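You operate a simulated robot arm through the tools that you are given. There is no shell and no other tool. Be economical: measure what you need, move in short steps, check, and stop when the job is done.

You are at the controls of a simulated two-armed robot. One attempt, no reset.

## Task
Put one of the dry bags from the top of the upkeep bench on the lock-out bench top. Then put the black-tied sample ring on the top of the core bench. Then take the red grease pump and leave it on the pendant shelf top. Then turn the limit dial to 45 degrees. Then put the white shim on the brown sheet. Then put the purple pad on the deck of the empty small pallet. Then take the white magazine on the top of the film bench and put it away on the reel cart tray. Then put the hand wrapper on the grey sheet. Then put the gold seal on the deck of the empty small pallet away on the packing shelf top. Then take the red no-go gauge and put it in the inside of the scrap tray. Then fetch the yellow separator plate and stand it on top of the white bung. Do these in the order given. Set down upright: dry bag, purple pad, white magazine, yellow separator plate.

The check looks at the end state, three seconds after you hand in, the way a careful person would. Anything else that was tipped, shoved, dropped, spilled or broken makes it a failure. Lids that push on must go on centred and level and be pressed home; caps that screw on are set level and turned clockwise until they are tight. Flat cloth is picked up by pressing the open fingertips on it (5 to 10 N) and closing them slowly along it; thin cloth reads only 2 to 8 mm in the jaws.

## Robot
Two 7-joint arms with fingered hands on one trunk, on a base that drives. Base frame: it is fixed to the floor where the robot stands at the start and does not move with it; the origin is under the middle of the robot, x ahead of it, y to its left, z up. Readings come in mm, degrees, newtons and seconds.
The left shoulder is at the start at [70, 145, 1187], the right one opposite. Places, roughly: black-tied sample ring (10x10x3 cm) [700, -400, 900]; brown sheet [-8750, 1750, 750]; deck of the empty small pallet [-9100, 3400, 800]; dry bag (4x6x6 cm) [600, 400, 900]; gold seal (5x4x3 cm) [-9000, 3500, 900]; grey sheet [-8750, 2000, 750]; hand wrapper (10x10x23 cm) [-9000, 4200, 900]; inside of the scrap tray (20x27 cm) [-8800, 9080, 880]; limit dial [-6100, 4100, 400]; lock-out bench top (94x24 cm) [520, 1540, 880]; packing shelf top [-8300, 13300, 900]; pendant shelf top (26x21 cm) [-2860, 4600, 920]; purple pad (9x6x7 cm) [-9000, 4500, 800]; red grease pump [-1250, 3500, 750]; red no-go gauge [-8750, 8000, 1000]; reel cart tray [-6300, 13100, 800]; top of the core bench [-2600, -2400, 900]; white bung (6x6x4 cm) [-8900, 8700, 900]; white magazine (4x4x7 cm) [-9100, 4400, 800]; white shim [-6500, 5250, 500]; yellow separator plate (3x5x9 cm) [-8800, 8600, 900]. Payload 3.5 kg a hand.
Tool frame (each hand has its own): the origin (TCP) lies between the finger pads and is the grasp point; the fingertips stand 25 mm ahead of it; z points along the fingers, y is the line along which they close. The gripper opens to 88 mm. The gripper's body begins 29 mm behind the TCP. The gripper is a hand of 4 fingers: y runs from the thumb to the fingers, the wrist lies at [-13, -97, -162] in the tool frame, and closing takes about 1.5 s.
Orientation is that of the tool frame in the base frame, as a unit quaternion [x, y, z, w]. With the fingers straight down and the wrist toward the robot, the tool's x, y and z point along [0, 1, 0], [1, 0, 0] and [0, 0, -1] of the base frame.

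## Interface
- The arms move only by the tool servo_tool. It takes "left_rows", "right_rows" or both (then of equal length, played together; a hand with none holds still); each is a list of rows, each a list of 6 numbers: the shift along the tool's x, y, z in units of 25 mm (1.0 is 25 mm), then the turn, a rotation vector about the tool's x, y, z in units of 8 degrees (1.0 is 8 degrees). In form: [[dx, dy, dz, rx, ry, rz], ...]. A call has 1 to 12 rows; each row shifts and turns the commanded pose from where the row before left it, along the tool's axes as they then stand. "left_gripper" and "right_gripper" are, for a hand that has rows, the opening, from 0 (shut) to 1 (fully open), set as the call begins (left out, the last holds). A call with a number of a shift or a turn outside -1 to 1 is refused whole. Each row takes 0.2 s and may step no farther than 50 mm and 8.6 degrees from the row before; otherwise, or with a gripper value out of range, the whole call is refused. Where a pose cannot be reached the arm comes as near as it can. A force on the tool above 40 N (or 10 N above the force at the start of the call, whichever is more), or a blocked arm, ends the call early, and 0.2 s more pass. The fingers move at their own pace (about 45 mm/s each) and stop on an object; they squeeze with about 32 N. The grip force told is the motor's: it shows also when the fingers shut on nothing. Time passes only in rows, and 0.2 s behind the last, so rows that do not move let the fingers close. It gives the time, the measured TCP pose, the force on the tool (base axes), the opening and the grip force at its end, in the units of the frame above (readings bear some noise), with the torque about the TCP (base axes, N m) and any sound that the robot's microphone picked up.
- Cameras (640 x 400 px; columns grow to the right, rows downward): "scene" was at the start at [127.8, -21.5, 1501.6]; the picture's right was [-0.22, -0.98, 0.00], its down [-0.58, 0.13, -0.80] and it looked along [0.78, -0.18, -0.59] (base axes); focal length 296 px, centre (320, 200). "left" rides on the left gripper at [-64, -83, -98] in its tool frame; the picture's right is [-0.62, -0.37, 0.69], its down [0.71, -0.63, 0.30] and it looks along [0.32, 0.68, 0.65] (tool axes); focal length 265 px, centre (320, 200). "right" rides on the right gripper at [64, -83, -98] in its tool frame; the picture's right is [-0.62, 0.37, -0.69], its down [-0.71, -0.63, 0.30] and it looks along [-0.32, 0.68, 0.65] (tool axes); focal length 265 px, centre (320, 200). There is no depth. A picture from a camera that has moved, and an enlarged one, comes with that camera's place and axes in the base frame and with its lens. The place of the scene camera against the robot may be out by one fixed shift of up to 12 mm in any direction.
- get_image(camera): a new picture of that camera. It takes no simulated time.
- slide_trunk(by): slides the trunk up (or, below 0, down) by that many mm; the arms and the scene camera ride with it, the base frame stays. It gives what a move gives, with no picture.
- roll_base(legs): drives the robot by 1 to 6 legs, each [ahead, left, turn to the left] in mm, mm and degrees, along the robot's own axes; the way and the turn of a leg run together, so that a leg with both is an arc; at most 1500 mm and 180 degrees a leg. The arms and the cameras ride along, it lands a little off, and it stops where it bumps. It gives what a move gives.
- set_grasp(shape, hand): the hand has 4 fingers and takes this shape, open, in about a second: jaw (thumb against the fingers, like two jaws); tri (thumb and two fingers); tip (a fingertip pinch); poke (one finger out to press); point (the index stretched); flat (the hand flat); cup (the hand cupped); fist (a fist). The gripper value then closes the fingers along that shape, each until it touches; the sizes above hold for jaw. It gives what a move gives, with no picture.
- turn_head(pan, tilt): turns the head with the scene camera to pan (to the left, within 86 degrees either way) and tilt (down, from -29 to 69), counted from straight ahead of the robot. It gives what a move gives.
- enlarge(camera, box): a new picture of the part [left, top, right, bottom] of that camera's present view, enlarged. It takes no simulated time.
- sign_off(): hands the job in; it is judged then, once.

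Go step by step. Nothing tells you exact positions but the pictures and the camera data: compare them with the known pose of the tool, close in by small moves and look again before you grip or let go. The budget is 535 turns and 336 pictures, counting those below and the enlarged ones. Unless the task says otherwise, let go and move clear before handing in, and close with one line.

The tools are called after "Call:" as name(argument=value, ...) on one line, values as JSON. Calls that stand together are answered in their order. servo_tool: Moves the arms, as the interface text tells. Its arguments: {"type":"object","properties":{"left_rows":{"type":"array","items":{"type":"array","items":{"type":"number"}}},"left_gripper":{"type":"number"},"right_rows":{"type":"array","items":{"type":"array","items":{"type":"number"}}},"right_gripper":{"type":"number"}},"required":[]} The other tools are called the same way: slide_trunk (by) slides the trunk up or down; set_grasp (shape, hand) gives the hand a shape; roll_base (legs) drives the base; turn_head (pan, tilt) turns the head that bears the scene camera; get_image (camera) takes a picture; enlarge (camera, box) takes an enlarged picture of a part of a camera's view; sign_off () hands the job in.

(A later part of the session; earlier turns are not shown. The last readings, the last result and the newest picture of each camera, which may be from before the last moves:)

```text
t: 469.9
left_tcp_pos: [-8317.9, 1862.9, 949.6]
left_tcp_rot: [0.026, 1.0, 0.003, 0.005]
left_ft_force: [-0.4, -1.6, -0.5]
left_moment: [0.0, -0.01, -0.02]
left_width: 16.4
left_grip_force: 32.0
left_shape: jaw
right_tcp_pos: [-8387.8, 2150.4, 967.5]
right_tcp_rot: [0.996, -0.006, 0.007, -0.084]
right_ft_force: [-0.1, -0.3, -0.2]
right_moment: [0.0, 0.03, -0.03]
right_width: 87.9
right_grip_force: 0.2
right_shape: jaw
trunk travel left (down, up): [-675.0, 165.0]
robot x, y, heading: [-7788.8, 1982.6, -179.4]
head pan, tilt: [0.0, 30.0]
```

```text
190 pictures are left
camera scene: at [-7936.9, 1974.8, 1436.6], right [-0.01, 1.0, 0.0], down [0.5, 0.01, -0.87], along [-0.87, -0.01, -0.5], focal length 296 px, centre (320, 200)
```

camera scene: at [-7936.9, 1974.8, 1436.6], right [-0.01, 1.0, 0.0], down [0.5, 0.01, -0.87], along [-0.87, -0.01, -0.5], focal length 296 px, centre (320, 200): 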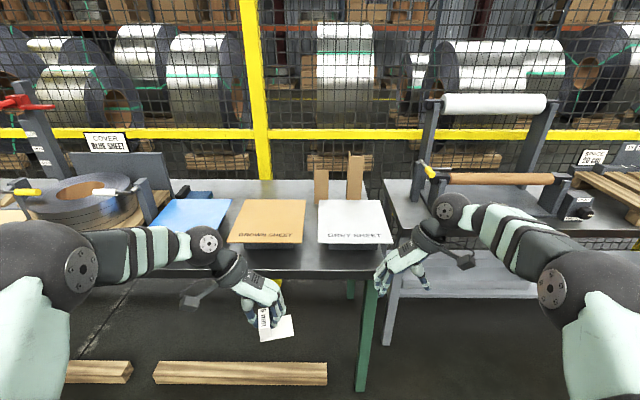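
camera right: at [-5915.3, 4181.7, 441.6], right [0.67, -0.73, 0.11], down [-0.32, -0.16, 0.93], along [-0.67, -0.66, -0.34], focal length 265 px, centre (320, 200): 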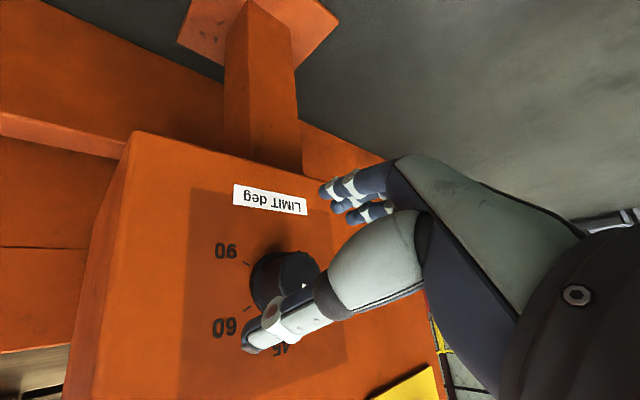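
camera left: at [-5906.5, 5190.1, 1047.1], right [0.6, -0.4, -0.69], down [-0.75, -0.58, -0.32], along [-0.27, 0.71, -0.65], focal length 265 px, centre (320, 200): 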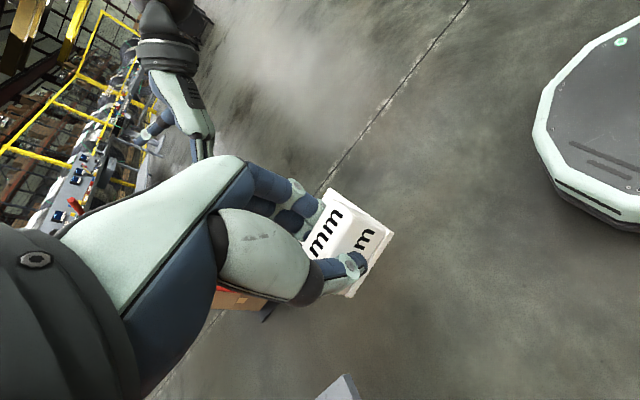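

Both hands are fingers-down now. I'll level the right one and drive up so the shim is over the brown sheet.

Call:
servo_tool(right_rows=[[0, 0, -0.5, -0.6, 0, 0], [0, 0, -0.5, -0.6, 0, 0], [0, 0, 0, 0, 0, 0]])

Call:
roll_base(legs=[[300, 108, -0.6], [230, 0, 0]])

Call:
turn_head(pan=5, tilt=45)

Call:
get_image(camera="scene")

Call:
get_image(camera="left")

```text
t: 470.7
left_tcp_pos: [-8317.7, 1862.4, 948.4]
left_tcp_rot: [0.026, 1.0, 0.003, 0.006]
left_ft_force: [-0.3, -1.0, -0.8]
left_moment: [0.01, -0.01, -0.01]
left_width: 16.4
left_grip_force: 31.6
left_shape: jaw
right_tcp_pos: [-8388.5, 2148.1, 992.4]
right_tcp_rot: [1.0, -0.006, 0.006, 0.001]
right_ft_force: [-0.1, 0.1, -0.1]
right_moment: [-0.01, -0.01, 0.0]
right_width: 87.9
right_grip_force: 0.0
right_shape: jaw
trunk travel left (down, up): [-675.0, 165.0]
robot x, y, heading: [-7789.0, 1979.0, -179.6]
head pan, tilt: [0.0, 30.0]
```

```text
t: 474.1
left_tcp_pos: [-8841.2, 1749.2, 948.6]
left_tcp_rot: [0.026, 1.0, 0.005, 0.005]
left_ft_force: [0.1, 0.2, -0.9]
left_moment: [-0.02, -0.01, 0.0]
left_width: 16.1
left_grip_force: 31.7
left_shape: jaw
right_tcp_pos: [-8912.7, 2033.1, 993.0]
right_tcp_rot: [1.0, -0.007, 0.006, 0.0]
right_ft_force: [0.6, 0.2, 0.1]
right_moment: [0.01, 0.0, 0.02]
right_width: 87.5
right_grip_force: 0.0
right_shape: jaw
trunk travel left (down, up): [-675.0, 165.0]
robot x, y, heading: [-8309.2, 1864.5, -179.4]
head pan, tilt: [0.0, 30.0]
```

```text
t: 474.9
left_tcp_pos: [-8841.1, 1748.8, 948.7]
left_tcp_rot: [0.027, 1.0, 0.004, 0.005]
left_ft_force: [0.4, -0.4, 0.2]
left_moment: [0.03, 0.03, -0.02]
left_width: 16.4
left_grip_force: 32.7
left_shape: jaw
right_tcp_pos: [-8912.7, 2034.1, 992.3]
right_tcp_rot: [1.0, -0.006, 0.007, 0.001]
right_ft_force: [0.9, -0.3, 0.3]
right_moment: [0.0, 0.0, 0.0]
right_width: 87.6
right_grip_force: 0.1
right_shape: jaw
trunk travel left (down, up): [-675.0, 165.0]
robot x, y, heading: [-8313.6, 1866.8, -179.8]
head pan, tilt: [5.0, 45.0]
```

```text
189 pictures are left
camera scene: at [-8452.2, 1854.0, 1414.0], right [-0.1, 1.0, 0.0], down [0.7, 0.07, -0.71], along [-0.7, -0.07, -0.71], focal length 296 px, centre (320, 200)
```

scene: 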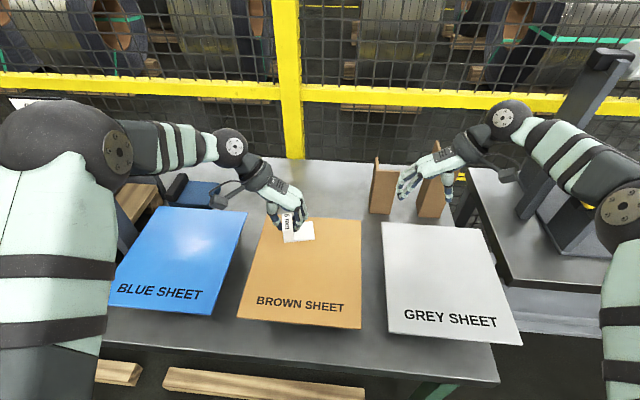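

```text
188 pictures are left
camera left: at [-8782.6, 1662.1, 1046.9], right [0.61, -0.4, -0.69], down [-0.74, -0.59, -0.32], along [-0.28, 0.7, -0.65], focal length 265 px, centre (320, 200)
```

left: 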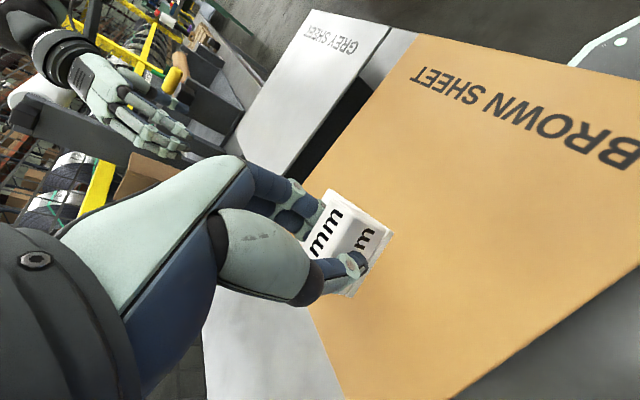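

The shim is over the brown sheet. I'll lower it, then in small steps to contact.

Call:
servo_tool(left_rows=[[0, 0, 0.8, 0, 0, 0], [0, 0, 0.8, 0, 0, 0], [0, 0, 0.8, 0, 0, 0], [0, 0, 0.8, 0, 0, 0], [0, 0, 0.6, 0, 0, 0], [0, 0, 0, 0, 0, 0]])

Call:
get_image(camera="left")

Call:
enlarge(camera="scene", box=[210, 190, 390, 330])

```text
t: 475.8
left_tcp_pos: [-8841.1, 1752.2, 895.2]
left_tcp_rot: [0.029, 1.0, 0.009, -0.006]
left_ft_force: [6.3, -4.3, 24.8]
left_moment: [-0.14, -0.21, -0.11]
left_width: 18.9
left_grip_force: 32.0
left_shape: jaw
right_tcp_pos: [-8910.6, 2032.4, 994.5]
right_tcp_rot: [1.0, -0.007, 0.005, 0.001]
right_ft_force: [0.2, 0.0, -0.3]
right_moment: [0.01, 0.0, -0.02]
right_width: 87.8
right_grip_force: 0.1
right_shape: jaw
trunk travel left (down, up): [-675.0, 165.0]
robot x, y, heading: [-8312.9, 1866.9, -179.4]
head pan, tilt: [5.0, 45.0]
stopped in row 4 (left hand): the force on the tool passed its limit (the readings are from after the stop); the commanded pose is now the measured one
```

```text
187 pictures are left
camera left: at [-8780.5, 1662.4, 990.1], right [0.59, -0.39, -0.71], down [-0.75, -0.58, -0.31], along [-0.29, 0.71, -0.64], focal length 265 px, centre (320, 200)
```

left: 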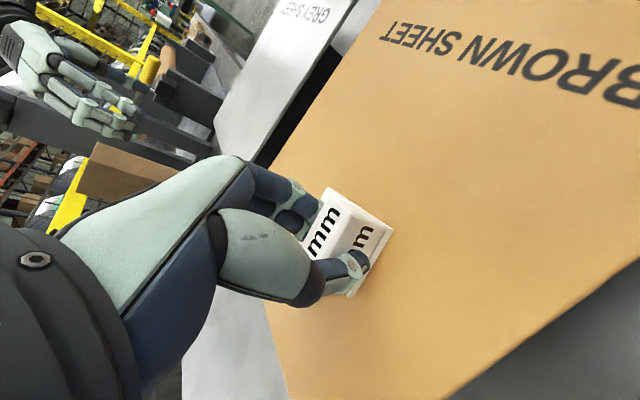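

```text
2.86 times, centred on (300, 260) of scene
camera zoom: at [-8447.4, 1853.2, 1414.7], right [-0.1, 1.0, 0.0], down [0.7, 0.07, -0.71], along [-0.71, -0.07, -0.71], focal length 846 px, centre (377, 29)
```

zoom: 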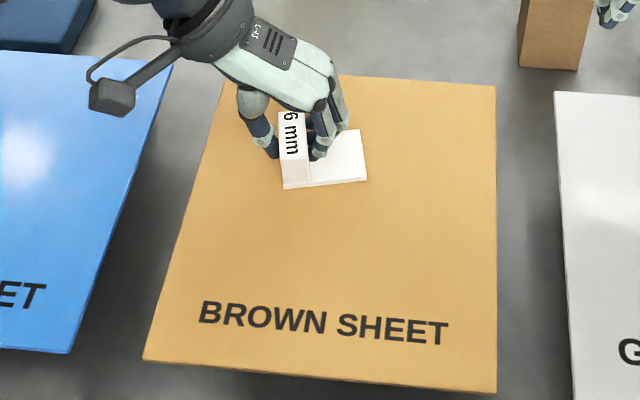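

Contact came at TCP z 895, so the sheet is higher than expected. I'll relieve the force and then release gently.

Call:
servo_tool(left_rows=[[0, 0, -0.08, 0, 0, 0], [0, 0, 0, 0, 0, 0]])

```text
t: 476.4
left_tcp_pos: [-8841.6, 1751.5, 894.9]
left_tcp_rot: [0.028, 1.0, 0.008, -0.006]
left_ft_force: [1.9, -3.2, 23.6]
left_moment: [-0.11, -0.12, -0.13]
left_width: 18.9
left_grip_force: 32.5
left_shape: jaw
right_tcp_pos: [-8909.5, 2033.3, 994.4]
right_tcp_rot: [1.0, -0.006, 0.005, 0.0]
right_ft_force: [0.8, 0.1, 0.5]
right_moment: [0.0, 0.02, -0.01]
right_width: 87.6
right_grip_force: 0.0
right_shape: jaw
trunk travel left (down, up): [-675.0, 165.0]
robot x, y, heading: [-8315.5, 1865.4, -179.6]
head pan, tilt: [5.0, 45.0]
```

Call:
servo_tool(left_rows=[[0, 0, -0.12, 0.1, 0.05, 0], [0, 0, -0.08, 0, 0, 0], [0, 0, 0, 0, 0, 0]])

```text
t: 477.2
left_tcp_pos: [-8843.2, 1750.3, 896.2]
left_tcp_rot: [0.027, 1.0, 0.0, -0.006]
left_ft_force: [1.0, -0.7, 3.7]
left_moment: [0.01, -0.06, -0.06]
left_width: 18.4
left_grip_force: 31.9
left_shape: jaw
right_tcp_pos: [-8912.4, 2034.4, 992.0]
right_tcp_rot: [1.0, -0.006, 0.006, 0.0]
right_ft_force: [0.2, 0.5, -0.6]
right_moment: [-0.04, -0.04, 0.0]
right_width: 87.9
right_grip_force: 0.2
right_shape: jaw
trunk travel left (down, up): [-675.0, 165.0]
robot x, y, heading: [-8314.5, 1863.5, -179.3]
head pan, tilt: [5.0, 45.0]
```

Force is down to 4 N. Opening now.

Call:
servo_tool(left_rows=[[0, 0, 0, 0, 0, 0], [0, 0, 0, 0, 0, 0], [0, 0, 0, 0, 0, 0], [0, 0, 0, 0, 0, 0]], left_gripper=0.6)

Call:
servo_tool(left_rows=[[0, 0, -0.4, 0, 0, 0], [0, 0, -0.8, 0, 0, 0], [0, 0, -1, 0, 0, 0], [0, 0, -1, 0, 0, 0], [0, 0, 0, 0, 0, 0]])

Call:
get_image(camera="left")

Call:
enlarge(camera="scene", box=[210, 190, 390, 330])

```text
t: 478.2
left_tcp_pos: [-8843.8, 1751.4, 896.5]
left_tcp_rot: [0.027, 1.0, 0.001, -0.008]
left_ft_force: [-0.4, -1.0, 0.2]
left_moment: [0.01, -0.01, -0.01]
left_width: 52.5
left_grip_force: 0.1
left_shape: jaw
right_tcp_pos: [-8913.8, 2033.7, 991.6]
right_tcp_rot: [1.0, -0.006, 0.005, 0.001]
right_ft_force: [-0.1, -0.4, -0.5]
right_moment: [0.04, -0.01, -0.02]
right_width: 87.9
right_grip_force: 0.1
right_shape: jaw
trunk travel left (down, up): [-675.0, 165.0]
robot x, y, heading: [-8313.1, 1864.7, -179.4]
head pan, tilt: [5.0, 45.0]
```

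```text
t: 479.4
left_tcp_pos: [-8844.4, 1750.4, 977.7]
left_tcp_rot: [0.027, 1.0, 0.001, -0.007]
left_ft_force: [-0.6, 0.2, -0.4]
left_moment: [-0.03, -0.01, -0.03]
left_width: 52.2
left_grip_force: 0.1
left_shape: jaw
right_tcp_pos: [-8913.1, 2034.1, 992.2]
right_tcp_rot: [1.0, -0.007, 0.006, 0.001]
right_ft_force: [0.1, -1.0, -0.1]
right_moment: [0.0, -0.02, 0.02]
right_width: 87.6
right_grip_force: 0.0
right_shape: jaw
trunk travel left (down, up): [-675.0, 165.0]
robot x, y, heading: [-8314.3, 1863.0, -179.3]
head pan, tilt: [5.0, 45.0]
```

```text
185 pictures are left
camera left: at [-8782.4, 1663.3, 1074.7], right [0.59, -0.4, -0.7], down [-0.75, -0.59, -0.3], along [-0.29, 0.7, -0.65], focal length 265 px, centre (320, 200)
```

left: 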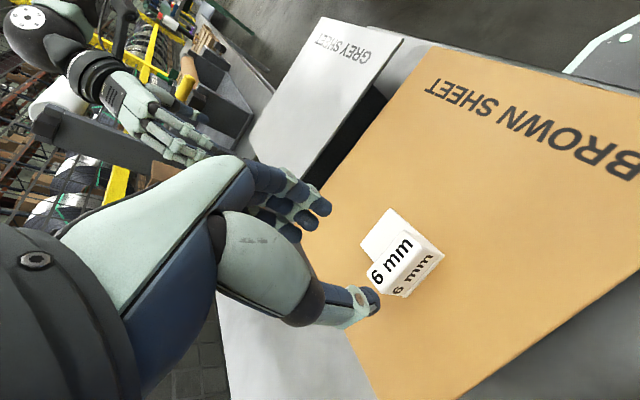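

```text
2.86 times, centred on (300, 260) of scene
camera zoom: at [-8452.2, 1853.7, 1413.9], right [-0.1, 1.0, 0.0], down [0.7, 0.07, -0.71], along [-0.7, -0.07, -0.71], focal length 846 px, centre (377, 29)
```

zoom: 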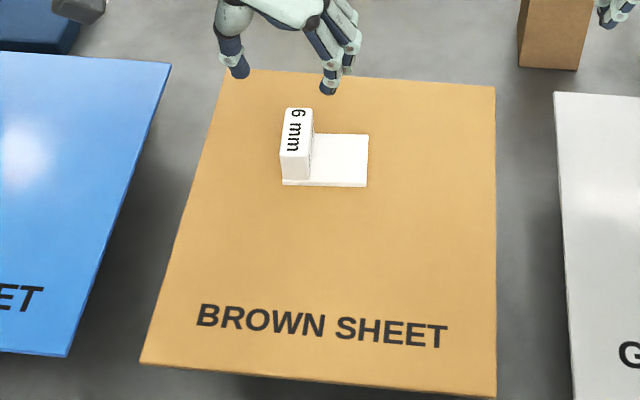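

The shim rests on the brown sheet. Next the purple pad: I'll back off and drive north along the benches.

Call:
servo_tool(left_rows=[[0, 0, -0.8, 0, 0, 0], [0, 0, -0.8, 0, 0, 0]], left_gripper=1)

Call:
roll_base(legs=[[-350, 0, -0.7], [0, -1000, 0], [0, -950, 0]])

Call:
turn_head(pan=0, tilt=30)

Call:
get_image(camera="scene")

```text
t: 480.0
left_tcp_pos: [-8842.1, 1750.1, 1016.5]
left_tcp_rot: [0.029, 1.0, 0.001, -0.007]
left_ft_force: [-0.1, -1.1, 0.5]
left_moment: [-0.01, 0.01, 0.0]
left_width: 87.8
left_grip_force: 0.0
left_shape: jaw
right_tcp_pos: [-8912.6, 2033.2, 992.5]
right_tcp_rot: [1.0, -0.006, 0.006, 0.001]
right_ft_force: [0.1, -0.4, 0.4]
right_moment: [0.01, 0.0, 0.04]
right_width: 87.8
right_grip_force: 0.0
right_shape: jaw
trunk travel left (down, up): [-675.0, 165.0]
robot x, y, heading: [-8313.7, 1866.9, -179.7]
head pan, tilt: [5.0, 45.0]
```

```text
t: 488.9
left_tcp_pos: [-8495.0, 2988.0, 1018.8]
left_tcp_rot: [0.025, 1.0, -0.001, -0.008]
left_ft_force: [0.2, 0.4, 1.0]
left_moment: [-0.04, 0.02, 0.01]
left_width: 88.1
left_grip_force: 0.1
left_shape: jaw
right_tcp_pos: [-8566.8, 3270.1, 995.5]
right_tcp_rot: [1.0, -0.004, 0.004, 0.003]
right_ft_force: [0.7, 0.1, -1.1]
right_moment: [-0.03, -0.04, -0.02]
right_width: 87.9
right_grip_force: 0.1
right_shape: jaw
trunk travel left (down, up): [-675.0, 165.0]
robot x, y, heading: [-7969.2, 3100.7, -179.4]
head pan, tilt: [5.0, 45.0]
stopped in leg 3: the robot was blocked; the commanded pose is now the measured one
```

```text
t: 489.6
left_tcp_pos: [-8501.6, 2984.9, 1016.8]
left_tcp_rot: [0.024, 1.0, 0.0, -0.005]
left_ft_force: [-0.5, 0.2, 0.3]
left_moment: [-0.01, 0.01, 0.02]
left_width: 87.8
left_grip_force: 0.0
left_shape: jaw
right_tcp_pos: [-8572.8, 3266.8, 990.1]
right_tcp_rot: [1.0, -0.004, 0.006, 0.001]
right_ft_force: [0.0, 0.1, 0.2]
right_moment: [0.03, 0.02, -0.01]
right_width: 87.9
right_grip_force: 0.1
right_shape: jaw
trunk travel left (down, up): [-675.0, 165.0]
robot x, y, heading: [-7970.6, 3098.8, -179.3]
head pan, tilt: [0.0, 30.0]
```

```text
183 pictures are left
camera scene: at [-8120.5, 3097.9, 1436.3], right [-0.01, 1.0, 0.0], down [0.5, 0.01, -0.86], along [-0.86, -0.01, -0.5], focal length 296 px, centre (320, 200)
```

scene: 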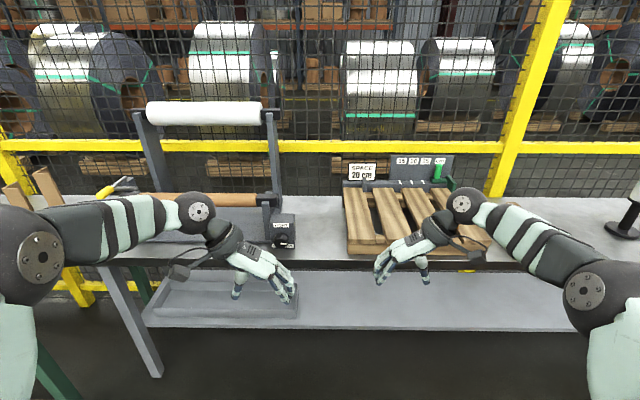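

Something blocked the base on its right. I'll look that way before moving.

Call:
turn_head(pan=-75, tilt=45)

Call:
get_image(camera="scene")

```text
t: 491.1
left_tcp_pos: [-8498.5, 2984.1, 1017.1]
left_tcp_rot: [0.024, 1.0, 0.001, -0.006]
left_ft_force: [0.4, 0.8, 0.0]
left_moment: [0.01, -0.03, 0.03]
left_width: 87.9
left_grip_force: 0.1
left_shape: jaw
right_tcp_pos: [-8570.2, 3268.7, 992.3]
right_tcp_rot: [1.0, -0.004, 0.006, 0.0]
right_ft_force: [-0.2, -0.5, 1.3]
right_moment: [0.01, -0.01, 0.02]
right_width: 87.9
right_grip_force: 0.1
right_shape: jaw
trunk travel left (down, up): [-675.0, 165.0]
robot x, y, heading: [-7968.2, 3103.0, -179.1]
head pan, tilt: [-75.0, 45.0]
```

```text
182 pictures are left
camera scene: at [-8050.3, 3177.6, 1414.0], right [0.96, 0.27, 0.0], down [0.19, -0.68, -0.71], along [-0.19, 0.68, -0.71], focal length 296 px, centre (320, 200)
```

scene: 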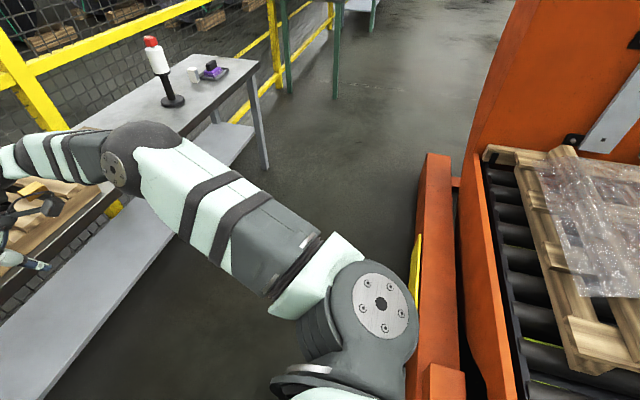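

The tilter frame reaches to x ≈ -7790, so the aisle here is narrow. I'll move to x ≈ -8200 and then slide right between the bench and the tilter.

Call:
roll_base(legs=[[0, 60, -0.7], [235, 0, 0]])

Call:
roll_base(legs=[[0, -700, 0]])

Call:
turn_head(pan=-25, tilt=35)

Call:
get_image(camera="scene")

```text
t: 493.4
left_tcp_pos: [-8732.9, 2930.6, 1017.2]
left_tcp_rot: [0.032, 0.999, 0.0, -0.007]
left_ft_force: [0.7, 0.2, 0.6]
left_moment: [0.01, -0.01, -0.01]
left_width: 87.7
left_grip_force: 0.1
left_shape: jaw
right_tcp_pos: [-8801.6, 3214.0, 993.2]
right_tcp_rot: [1.0, -0.01, 0.005, 0.001]
right_ft_force: [0.2, -0.2, -0.1]
right_moment: [0.03, -0.01, 0.0]
right_width: 88.1
right_grip_force: 0.0
right_shape: jaw
trunk travel left (down, up): [-675.0, 165.0]
robot x, y, heading: [-8202.4, 3043.4, -179.9]
head pan, tilt: [-75.0, 45.0]
```

```text
t: 497.3
left_tcp_pos: [-8733.3, 3644.5, 1017.1]
left_tcp_rot: [0.034, 0.999, -0.001, -0.008]
left_ft_force: [0.2, -0.1, -0.5]
left_moment: [-0.01, 0.0, 0.04]
left_width: 87.7
left_grip_force: 0.1
left_shape: jaw
right_tcp_pos: [-8797.9, 3929.9, 993.6]
right_tcp_rot: [1.0, -0.013, 0.005, 0.001]
right_ft_force: [0.6, -0.2, 0.4]
right_moment: [-0.01, 0.02, 0.01]
right_width: 87.7
right_grip_force: 0.1
right_shape: jaw
trunk travel left (down, up): [-675.0, 165.0]
robot x, y, heading: [-8202.9, 3751.5, 179.7]
head pan, tilt: [-75.0, 45.0]
```

```text
t: 498.5
left_tcp_pos: [-8731.9, 3644.4, 1016.2]
left_tcp_rot: [0.034, 0.999, 0.0, -0.007]
left_ft_force: [-0.6, -0.1, 0.4]
left_moment: [-0.03, -0.01, 0.0]
left_width: 88.0
left_grip_force: 0.1
left_shape: jaw
right_tcp_pos: [-8799.1, 3929.7, 991.5]
right_tcp_rot: [1.0, -0.013, 0.006, 0.0]
right_ft_force: [0.2, 1.7, 0.7]
right_moment: [-0.03, -0.01, 0.02]
right_width: 87.8
right_grip_force: 0.0
right_shape: jaw
trunk travel left (down, up): [-675.0, 165.0]
robot x, y, heading: [-8200.9, 3752.4, 179.7]
head pan, tilt: [-25.0, 35.0]
```

```text
181 pictures are left
camera scene: at [-8338.5, 3788.2, 1428.8], right [0.43, 0.9, 0.0], down [0.52, -0.25, -0.82], along [-0.74, 0.35, -0.57], focal length 296 px, centre (320, 200)
```

scene: 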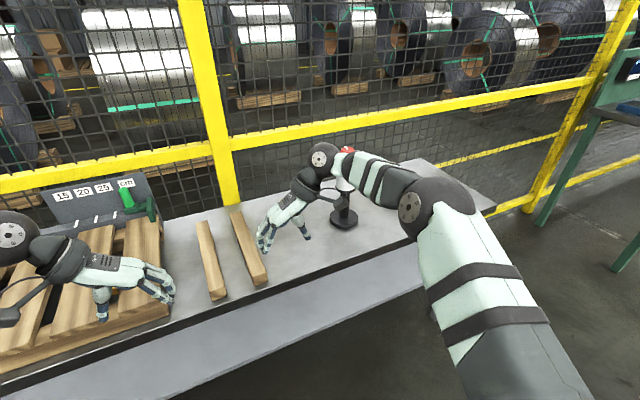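

The wrapper stands ahead at about [-8960, 4150]. I'll slide further right to see the pad and the magazine.

Call:
roll_base(legs=[[30, -550, 0.3]])

Call:
turn_head(pan=0, tilt=40)

Call:
get_image(camera="scene")

```text
t: 501.6
left_tcp_pos: [-8758.5, 4199.1, 1016.6]
left_tcp_rot: [0.039, 0.999, 0.0, -0.007]
left_ft_force: [0.9, -0.8, -0.6]
left_moment: [0.0, -0.01, -0.01]
left_width: 87.7
left_grip_force: 0.2
left_shape: jaw
right_tcp_pos: [-8820.4, 4483.0, 993.0]
right_tcp_rot: [1.0, -0.019, 0.005, 0.001]
right_ft_force: [-0.8, 1.6, 0.9]
right_moment: [0.03, 0.02, -0.01]
right_width: 87.9
right_grip_force: 0.1
right_shape: jaw
trunk travel left (down, up): [-675.0, 165.0]
robot x, y, heading: [-8227.1, 4302.9, 179.0]
head pan, tilt: [-25.0, 35.0]
```

```text
t: 502.5
left_tcp_pos: [-8758.5, 4199.7, 1016.5]
left_tcp_rot: [0.04, 0.999, 0.0, -0.007]
left_ft_force: [-0.3, -0.4, -0.8]
left_moment: [0.0, -0.03, -0.02]
left_width: 87.4
left_grip_force: 0.0
left_shape: jaw
right_tcp_pos: [-8821.1, 4483.2, 992.3]
right_tcp_rot: [1.0, -0.019, 0.005, 0.001]
right_ft_force: [0.3, 0.0, -0.2]
right_moment: [0.02, -0.02, 0.0]
right_width: 87.7
right_grip_force: 0.0
right_shape: jaw
trunk travel left (down, up): [-675.0, 165.0]
robot x, y, heading: [-8227.1, 4302.8, 179.1]
head pan, tilt: [0.0, 40.0]
```

```text
180 pictures are left
camera scene: at [-8368.5, 4300.8, 1421.3], right [0.02, 1.0, 0.0], down [0.64, -0.01, -0.77], along [-0.77, 0.01, -0.64], focal length 296 px, centre (320, 200)
```

scene: 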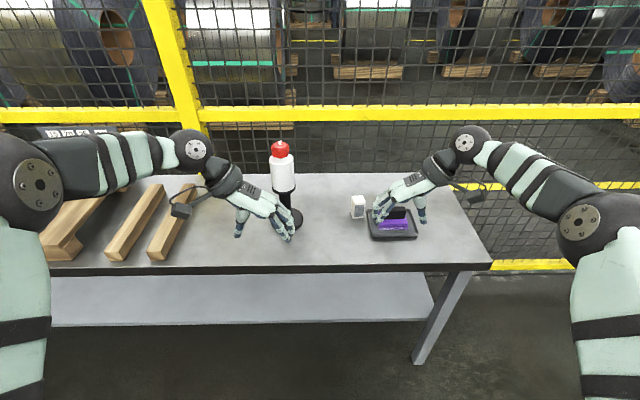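

Call:
enlarge(camera="scene", box=[330, 170, 450, 260])

Call:
get_image(camera="right")

```text
4.44 times, centred on (390, 215) of scene
camera zoom: at [-8368.5, 4300.8, 1421.3], right [0.02, 1.0, 0.0], down [0.64, -0.01, -0.77], along [-0.77, 0.01, -0.64], focal length 1317 px, centre (9, 133)
```

zoom: 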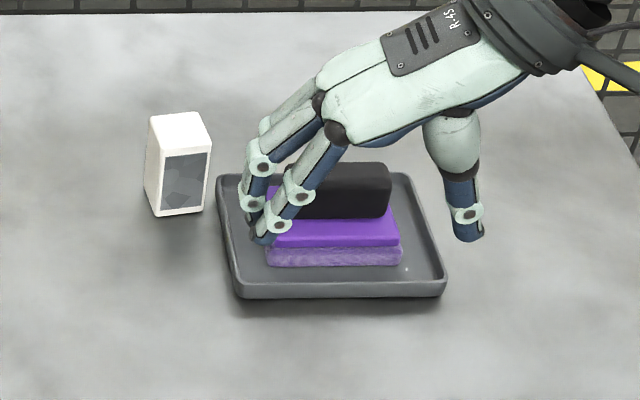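

```text
178 pictures are left
camera right: at [-8754.6, 4566.7, 1090.9], right [-0.64, -0.34, 0.69], down [-0.69, 0.65, -0.31], along [-0.34, -0.67, -0.66], focal length 265 px, centre (320, 200)
```

right: 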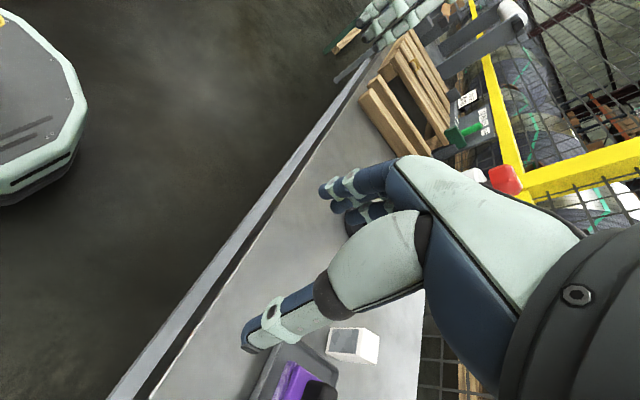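

The purple pad has a black grip bar along y and sits in a tray at about [-8930, 4497]. I'll raise the right hand, turn it so it closes along x, and move closer.

Call:
servo_tool(right_rows=[[0, 0, -1, 0, 0, 0], [0, 0, -1, 0, 0, 0], [0, 0, -1, 0, 0, 0]], right_gripper=1)

Call:
servo_tool(right_rows=[[0, 0, 0, 0, 0, 0.95], [0, 0, 0, 0, 0, 0.95], [0, 0, 0, 0, 0, 0.95], [0, 0, 0, 0, 0, 0.95], [0, 0, 0, 0, 0, 0.95], [0, 0, 0, 0, 0, 0.95], [0, 0, 0, 0, 0, 0.95], [0, 0, 0, 0, 0, 0.95], [0, 0, 0, 0, 0, 0.95], [0, 0, 0, 0, 0, 0.95], [0, 0, 0, 0, 0, 0.95], [0, 0, 0, 0, 0, 0.95]])

Call:
roll_base(legs=[[60, 0, 0]])

Call:
get_image(camera="scene")

Call:
get_image(camera="right")

```text
t: 503.3
left_tcp_pos: [-8758.5, 4198.1, 1016.8]
left_tcp_rot: [0.039, 0.999, 0.001, -0.007]
left_ft_force: [-1.2, -0.3, 0.6]
left_moment: [-0.02, -0.03, -0.01]
left_width: 87.6
left_grip_force: 0.1
left_shape: jaw
right_tcp_pos: [-8822.1, 4484.0, 1067.6]
right_tcp_rot: [1.0, -0.019, 0.005, 0.001]
right_ft_force: [0.5, -0.3, 0.1]
right_moment: [0.02, 0.0, 0.03]
right_width: 87.7
right_grip_force: 0.1
right_shape: jaw
trunk travel left (down, up): [-675.0, 165.0]
robot x, y, heading: [-8229.0, 4303.0, 179.3]
head pan, tilt: [0.0, 40.0]
```

```text
t: 505.9
left_tcp_pos: [-8757.9, 4198.2, 1016.7]
left_tcp_rot: [0.04, 0.999, 0.0, -0.007]
left_ft_force: [0.0, 0.7, 0.4]
left_moment: [0.01, 0.0, 0.02]
left_width: 87.8
left_grip_force: 0.0
left_shape: jaw
right_tcp_pos: [-8821.0, 4484.2, 1067.3]
right_tcp_rot: [-0.686, 0.728, -0.004, 0.003]
right_ft_force: [0.3, -0.7, 0.7]
right_moment: [0.02, -0.02, 0.02]
right_width: 87.8
right_grip_force: 0.0
right_shape: jaw
trunk travel left (down, up): [-675.0, 165.0]
robot x, y, heading: [-8226.5, 4302.1, 179.3]
head pan, tilt: [0.0, 40.0]
```

```text
t: 506.9
left_tcp_pos: [-8816.3, 4200.0, 1018.4]
left_tcp_rot: [0.04, 0.999, 0.001, -0.009]
left_ft_force: [0.3, -0.7, 1.4]
left_moment: [0.0, 0.0, -0.03]
left_width: 87.6
left_grip_force: 0.0
left_shape: jaw
right_tcp_pos: [-8878.6, 4485.5, 1070.2]
right_tcp_rot: [-0.686, 0.727, -0.003, 0.002]
right_ft_force: [0.4, -0.6, 0.3]
right_moment: [-0.02, -0.01, -0.02]
right_width: 87.8
right_grip_force: 0.0
right_shape: jaw
trunk travel left (down, up): [-675.0, 165.0]
robot x, y, heading: [-8287.6, 4302.5, 178.9]
head pan, tilt: [0.0, 40.0]
```

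```text
177 pictures are left
camera scene: at [-8424.6, 4301.9, 1421.7], right [0.02, 1.0, 0.0], down [0.64, -0.01, -0.77], along [-0.77, 0.01, -0.64], focal length 296 px, centre (320, 200)
```

scene: 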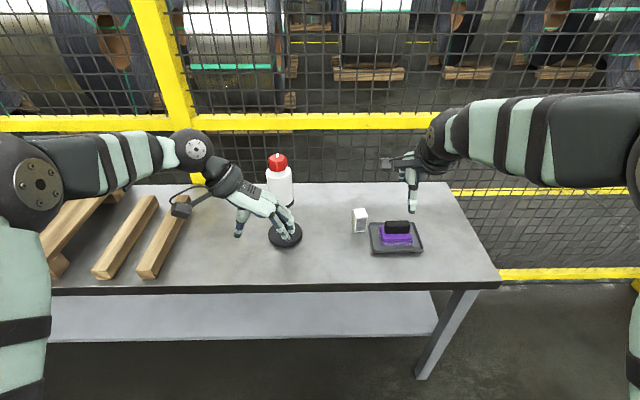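

```text
176 pictures are left
camera right: at [-8799.6, 4418.9, 1168.5], right [-0.34, 0.64, 0.69], down [0.67, 0.68, -0.3], along [-0.66, 0.36, -0.66], focal length 265 px, centre (320, 200)
```

right: 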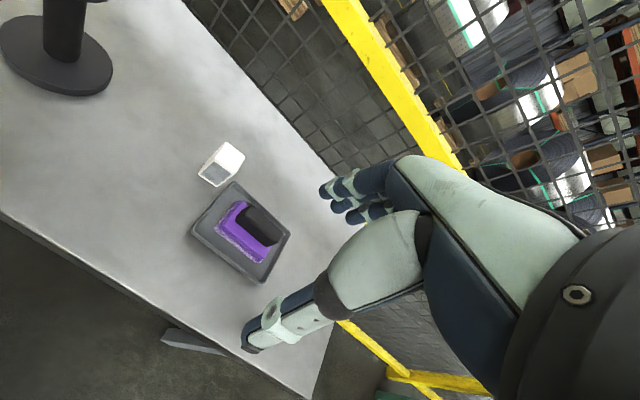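

The grip bar is near [-8972, 4510, 885]. I'll move above it and look.

Call:
servo_tool(right_rows=[[-0.14, 0.74, 0.5, 0, 0, 0], [-0.14, 0.74, 0.8, 0, 0, 0], [-0.14, 0.74, 0.9, 0, 0, 0], [-0.14, 0.74, 0.9, 0, 0, 0], [-0.14, 0.74, 0.9, 0, 0, 0], [0, 0, 0, 0, 0, 0]])

Call:
get_image(camera="right")

Call:
enlarge(camera="scene", box=[330, 170, 450, 260])

```text
t: 508.3
left_tcp_pos: [-8819.3, 4200.8, 1016.3]
left_tcp_rot: [0.04, 0.999, 0.0, -0.008]
left_ft_force: [-0.9, 1.1, -0.4]
left_moment: [0.0, 0.01, -0.02]
left_width: 87.7
left_grip_force: 0.1
left_shape: jaw
right_tcp_pos: [-8970.1, 4508.3, 964.4]
right_tcp_rot: [-0.687, 0.727, -0.005, 0.004]
right_ft_force: [-0.3, 0.7, -0.5]
right_moment: [0.01, 0.03, 0.0]
right_width: 87.7
right_grip_force: 0.1
right_shape: jaw
trunk travel left (down, up): [-675.0, 165.0]
robot x, y, heading: [-8284.5, 4304.9, 179.1]
head pan, tilt: [0.0, 40.0]
```

```text
175 pictures are left
camera right: at [-8890.6, 4440.8, 1063.3], right [-0.34, 0.64, 0.69], down [0.67, 0.68, -0.3], along [-0.66, 0.36, -0.66], focal length 265 px, centre (320, 200)
```

right: 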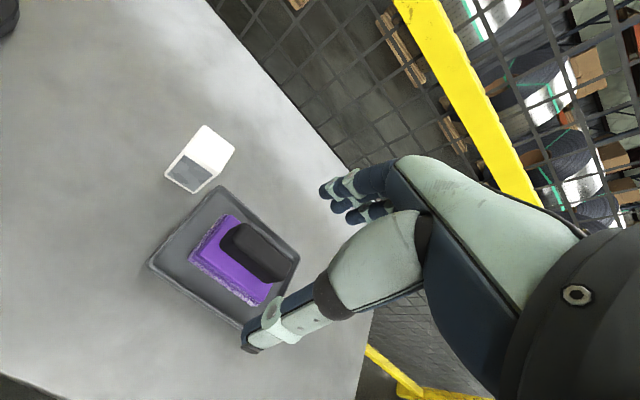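

```text
4.44 times, centred on (390, 215) of scene
camera zoom: at [-8427.9, 4301.7, 1421.3], right [0.02, 1.0, 0.0], down [0.64, -0.01, -0.77], along [-0.77, 0.01, -0.64], focal length 1317 px, centre (9, 133)
```

zoom: 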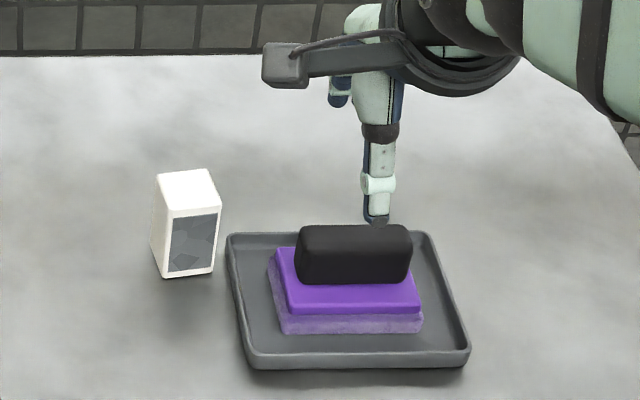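

Two right-hand views put the bar at about [-9013, 4529, 828], so this bench is lower (z ≈ 755) and further away. I'll retract the left hand a bit, drive 110 mm closer and re-aim.

Call:
servo_tool(left_rows=[[-0.8, 0, -0.6, 0, 0, 0], [-0.8, 0, -0.6, 0, 0, 0], [-0.8, 0, -0.6, 0, 0, 0], [-0.8, 0, -0.6, 0, 0, 0]])

Call:
roll_base(legs=[[110, 0, 0.9]])

Call:
get_image(camera="right")

```text
t: 509.3
left_tcp_pos: [-8738.4, 4194.5, 1077.8]
left_tcp_rot: [0.04, 0.999, 0.001, -0.008]
left_ft_force: [0.5, -0.5, 0.2]
left_moment: [-0.03, 0.02, 0.02]
left_width: 87.5
left_grip_force: 0.2
left_shape: jaw
right_tcp_pos: [-8967.8, 4509.5, 964.9]
right_tcp_rot: [-0.686, 0.728, -0.004, 0.002]
right_ft_force: [0.2, 0.0, -0.3]
right_moment: [0.02, 0.02, -0.02]
right_width: 87.9
right_grip_force: 0.1
right_shape: jaw
trunk travel left (down, up): [-675.0, 165.0]
robot x, y, heading: [-8283.4, 4300.2, 179.0]
head pan, tilt: [0.0, 40.0]
```

```text
t: 510.5
left_tcp_pos: [-8843.5, 4187.4, 1077.0]
left_tcp_rot: [0.033, 0.999, 0.0, -0.008]
left_ft_force: [-0.5, -0.5, 0.1]
left_moment: [0.02, 0.03, -0.01]
left_width: 87.7
left_grip_force: 0.0
left_shape: jaw
right_tcp_pos: [-9078.7, 4499.0, 965.4]
right_tcp_rot: [-0.693, 0.721, -0.004, 0.002]
right_ft_force: [0.0, 0.3, -0.2]
right_moment: [0.0, 0.03, -0.04]
right_width: 87.7
right_grip_force: 0.0
right_shape: jaw
trunk travel left (down, up): [-675.0, 165.0]
robot x, y, heading: [-8392.9, 4305.7, 180.0]
head pan, tilt: [0.0, 40.0]
```

```text
173 pictures are left
camera right: at [-8998.5, 4432.0, 1064.0], right [-0.35, 0.64, 0.69], down [0.66, 0.69, -0.3], along [-0.66, 0.35, -0.66], focal length 265 px, centre (320, 200)
```

right: 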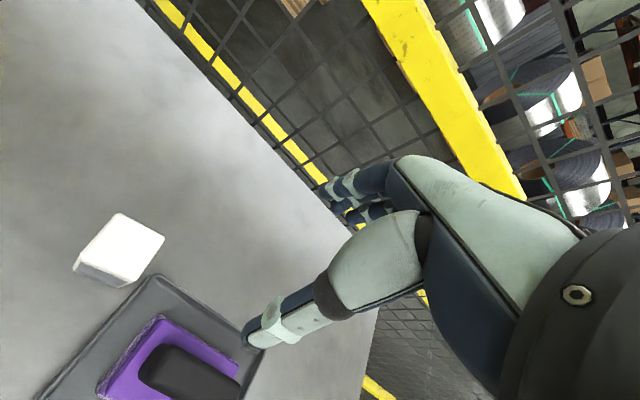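

All views agree: bar top at [-9010, 4528, 828]. I'll go above it to z ≈ 890.

Call:
servo_tool(right_rows=[[-0.42, -0.9, 0, 0, 0, 0], [-0.42, -0.9, 0, 0, 0, 0], [-0.42, -0.9, 0.6, 0, 0, 0], [0, 0, 0.8, 0, 0, 0], [0, 0, 0.8, 0, 0, 0], [0, 0, 0.8, 0, 0, 0], [0, 0, 0, 0, 0, 0]], right_gripper=0.9)

Call:
get_image(camera="right")

Call:
get_image(camera="scene")

```text
t: 512.1
left_tcp_pos: [-8845.0, 4187.3, 1075.9]
left_tcp_rot: [0.033, 0.999, 0.001, -0.007]
left_ft_force: [0.0, 0.8, 0.3]
left_moment: [0.0, 0.01, 0.0]
left_width: 87.7
left_grip_force: 0.0
left_shape: jaw
right_tcp_pos: [-9008.8, 4529.1, 888.5]
right_tcp_rot: [-0.692, 0.722, -0.004, 0.002]
right_ft_force: [-0.3, -0.2, 0.2]
right_moment: [0.01, 0.0, -0.02]
right_width: 78.9
right_grip_force: 0.1
right_shape: jaw
trunk travel left (down, up): [-675.0, 165.0]
robot x, y, heading: [-8390.6, 4302.4, 179.8]
head pan, tilt: [0.0, 40.0]
```

```text
172 pictures are left
camera right: at [-8929.5, 4462.4, 987.6], right [-0.35, 0.64, 0.69], down [0.66, 0.69, -0.3], along [-0.66, 0.35, -0.66], focal length 265 px, centre (320, 200)
```

right: 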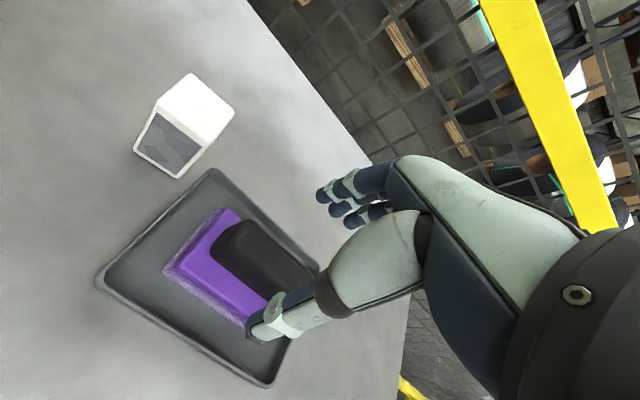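

```text
171 pictures are left
camera scene: at [-8534.6, 4300.5, 1421.3], right [0.0, 1.0, 0.0], down [0.64, 0.0, -0.77], along [-0.77, 0.0, -0.64], focal length 296 px, centre (320, 200)
```

scene: 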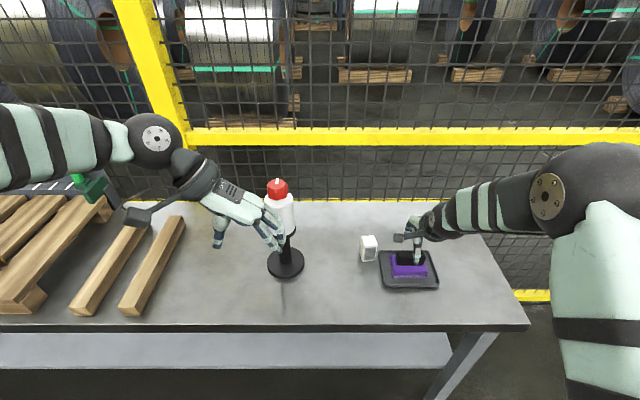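

Aligned. I'll descend to z ≈ 826 around the bar.

Call:
servo_tool(right_rows=[[0, 0.1, 0.6, 0, 0, 0], [0, 0, 0.6, 0, 0, 0], [0, 0, 0.6, 0, 0, 0], [0, 0, 0.4, 0, 0, 0], [0, 0, 0.25, 0, 0, 0], [0, 0, 0, 0, 0, 0]])

Call:
get_image(camera="right")

```text
t: 513.5
left_tcp_pos: [-8844.2, 4186.8, 1076.8]
left_tcp_rot: [0.033, 0.999, 0.0, -0.008]
left_ft_force: [-0.5, 0.7, -0.3]
left_moment: [0.02, 0.02, -0.01]
left_width: 87.7
left_grip_force: 0.1
left_shape: jaw
right_tcp_pos: [-9010.6, 4525.2, 827.5]
right_tcp_rot: [-0.692, 0.722, -0.005, 0.003]
right_ft_force: [0.1, -0.2, -0.2]
right_moment: [-0.03, 0.03, 0.04]
right_width: 79.4
right_grip_force: 0.0
right_shape: jaw
trunk travel left (down, up): [-675.0, 165.0]
robot x, y, heading: [-8392.9, 4302.6, 180.1]
head pan, tilt: [0.0, 40.0]
```

```text
170 pictures are left
camera right: at [-8931.9, 4460.7, 927.4], right [-0.35, 0.64, 0.69], down [0.66, 0.69, -0.3], along [-0.66, 0.35, -0.66], focal length 265 px, centre (320, 200)
```

right: 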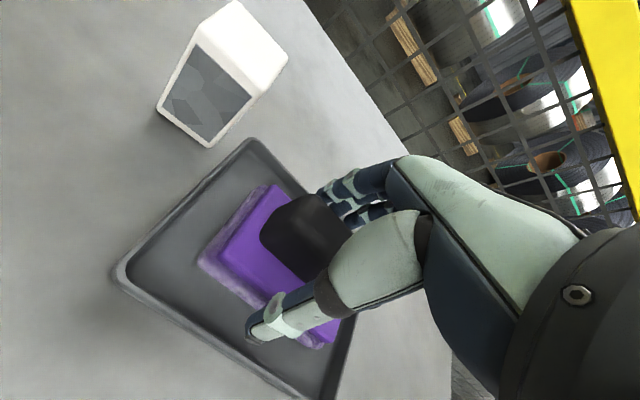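

Call:
servo_tool(right_rows=[[0, 0, 0, 0, 0, 0], [0, 0, 0, 0, 0, 0], [0, 0, 0, 0, 0, 0], [0, 0, 0, 0, 0, 0], [0, 0, 0, 0, 0, 0], [0, 0, 0, 0, 0, 0], [0, 0, 0, 0, 0, 0]], right_gripper=0)

Call:
servo_tool(right_rows=[[0, 0, -0.3, 0, 0, 0], [0, 0, -0.6, 0, 0, 0], [0, 0, -1, 0, 0, 0], [0, 0, -1, 0, 0, 0], [0, 0, -1, 0, 0, 0], [0, 0, -1, 0, 0, 0], [0, 0, -1, 0, 0, 0], [0, -1, -1, 0, 0, 0], [0, -1, -1, 0, 0, 0], [0, 0, 0, 0, 0, 0]])

Call:
get_image(camera="right")

```text
t: 515.1
left_tcp_pos: [-8842.1, 4186.9, 1077.6]
left_tcp_rot: [0.032, 0.999, 0.001, -0.009]
left_ft_force: [0.0, -0.7, -0.3]
left_moment: [0.0, -0.02, -0.02]
left_width: 87.8
left_grip_force: 0.0
left_shape: jaw
right_tcp_pos: [-9012.3, 4526.6, 833.4]
right_tcp_rot: [-0.692, 0.722, -0.001, 0.0]
right_ft_force: [-6.2, 2.6, 22.5]
right_moment: [0.09, -0.54, -0.04]
right_width: 41.4
right_grip_force: 32.0
right_shape: jaw
trunk travel left (down, up): [-675.0, 165.0]
robot x, y, heading: [-8392.0, 4299.6, 179.9]
head pan, tilt: [0.0, 40.0]
```

```text
t: 517.3
left_tcp_pos: [-8845.3, 4186.0, 1075.2]
left_tcp_rot: [0.032, 0.999, 0.0, -0.008]
left_ft_force: [-0.3, -0.3, 0.1]
left_moment: [0.01, 0.04, 0.04]
left_width: 87.7
left_grip_force: 0.0
left_shape: jaw
right_tcp_pos: [-8965.3, 4527.0, 1026.7]
right_tcp_rot: [-0.692, 0.722, -0.005, 0.004]
right_ft_force: [0.2, 0.8, -0.8]
right_moment: [-0.01, 0.0, -0.03]
right_width: 40.4
right_grip_force: 32.3
right_shape: jaw
trunk travel left (down, up): [-675.0, 165.0]
robot x, y, heading: [-8390.2, 4303.4, 180.1]
head pan, tilt: [0.0, 40.0]
```

```text
169 pictures are left
camera right: at [-8887.1, 4459.8, 1125.1], right [-0.35, 0.64, 0.69], down [0.66, 0.69, -0.3], along [-0.66, 0.35, -0.66], focal length 265 px, centre (320, 200)
```

right: 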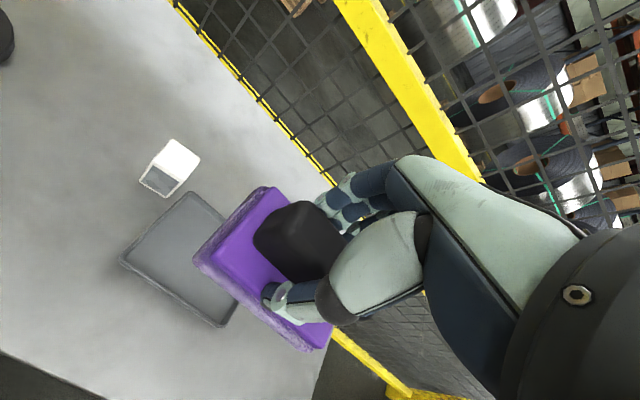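

The pad is held. I'll back off 150 mm to clear the wrapper, then slide left to the small pallet.

Call:
roll_base(legs=[[-150, 0, 0], [0, 1000, 0]])

Call:
turn_head(pan=0, tilt=40)

Call:
get_image(camera="scene")

```text
t: 523.4
left_tcp_pos: [-8688.9, 3183.8, 1076.5]
left_tcp_rot: [0.026, 1.0, 0.0, -0.007]
left_ft_force: [-0.1, -0.8, -0.9]
left_moment: [-0.02, -0.03, 0.0]
left_width: 87.8
left_grip_force: 0.0
left_shape: jaw
right_tcp_pos: [-8812.9, 3520.7, 1026.6]
right_tcp_rot: [-0.696, 0.718, -0.004, 0.003]
right_ft_force: [-0.3, 0.4, -0.4]
right_moment: [-0.03, 0.02, -0.03]
right_width: 40.0
right_grip_force: 32.1
right_shape: jaw
trunk travel left (down, up): [-675.0, 165.0]
robot x, y, heading: [-8234.0, 3305.0, -179.3]
head pan, tilt: [0.0, 40.0]
```

```text
t: 524.0
left_tcp_pos: [-8688.3, 3183.4, 1076.6]
left_tcp_rot: [0.026, 1.0, 0.0, -0.007]
left_ft_force: [0.9, -1.2, 0.0]
left_moment: [0.02, 0.0, 0.01]
left_width: 87.9
left_grip_force: 0.0
left_shape: jaw
right_tcp_pos: [-8813.4, 3520.2, 1027.8]
right_tcp_rot: [-0.696, 0.718, -0.004, 0.003]
right_ft_force: [0.3, -0.3, 0.2]
right_moment: [-0.02, 0.01, -0.01]
right_width: 40.0
right_grip_force: 31.7
right_shape: jaw
trunk travel left (down, up): [-675.0, 165.0]
robot x, y, heading: [-8242.9, 3303.5, -179.5]
head pan, tilt: [0.0, 40.0]
```

```text
168 pictures are left
camera scene: at [-8379.9, 3300.3, 1421.2], right [-0.01, 1.0, 0.0], down [0.64, 0.01, -0.77], along [-0.77, -0.01, -0.64], focal length 296 px, centre (320, 200)
```

scene: 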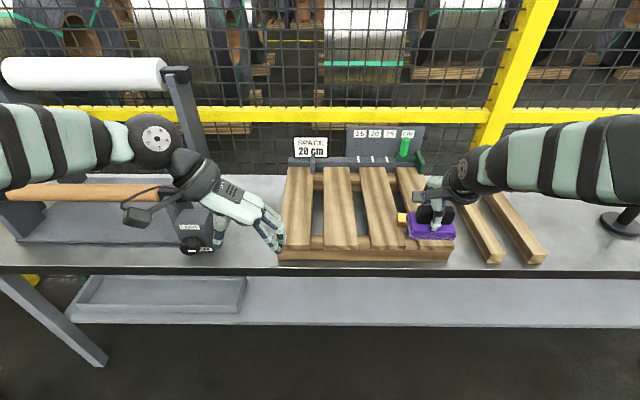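

The pallet has four boards; something gold is on the right-most board under my hand. I'll set the pad on the second board near [-9020, 3360]. Driving there.

Call:
roll_base(legs=[[0, 165, -0.5], [190, 0, 0]])

Call:
get_image(camera="scene")

Call:
get_image(camera="right")

```text
t: 526.6
left_tcp_pos: [-8873.4, 3027.3, 1077.5]
left_tcp_rot: [0.031, 0.999, 0.001, -0.008]
left_ft_force: [-0.2, -0.1, 0.3]
left_moment: [-0.01, -0.01, -0.05]
left_width: 87.9
left_grip_force: 0.0
left_shape: jaw
right_tcp_pos: [-8995.2, 3365.0, 1028.0]
right_tcp_rot: [-0.693, 0.721, -0.004, 0.002]
right_ft_force: [-0.3, -0.1, 0.4]
right_moment: [-0.01, -0.01, 0.01]
right_width: 40.3
right_grip_force: 31.5
right_shape: jaw
trunk travel left (down, up): [-675.0, 165.0]
robot x, y, heading: [-8421.0, 3144.9, -179.8]
head pan, tilt: [0.0, 40.0]
```

```text
167 pictures are left
camera scene: at [-8563.6, 3141.4, 1421.5], right [0.0, 1.0, 0.0], down [0.64, 0.0, -0.77], along [-0.77, 0.0, -0.64], focal length 296 px, centre (320, 200)
```

scene: 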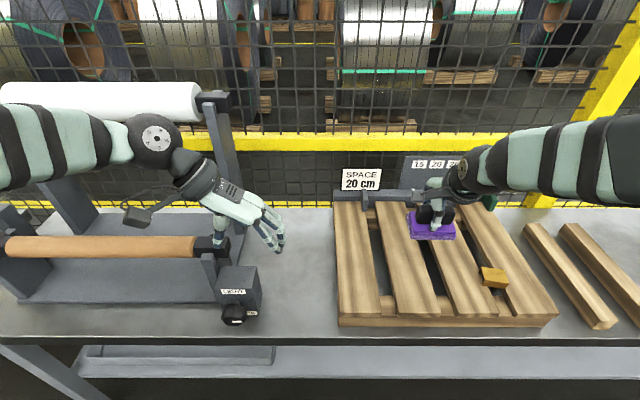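

```text
166 pictures are left
camera right: at [-8915.8, 3298.7, 1126.4], right [-0.35, 0.64, 0.69], down [0.66, 0.69, -0.3], along [-0.67, 0.35, -0.66], focal length 265 px, centre (320, 200)
```

right: 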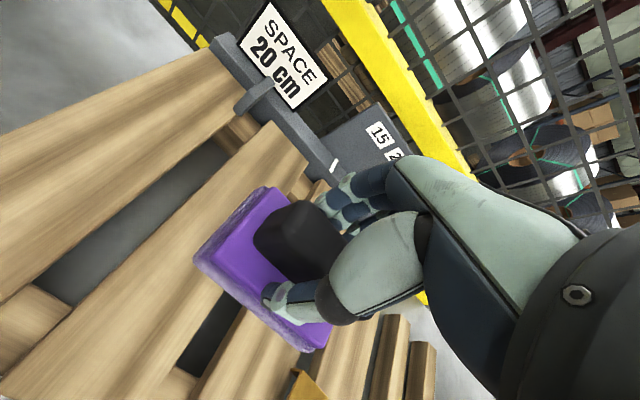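

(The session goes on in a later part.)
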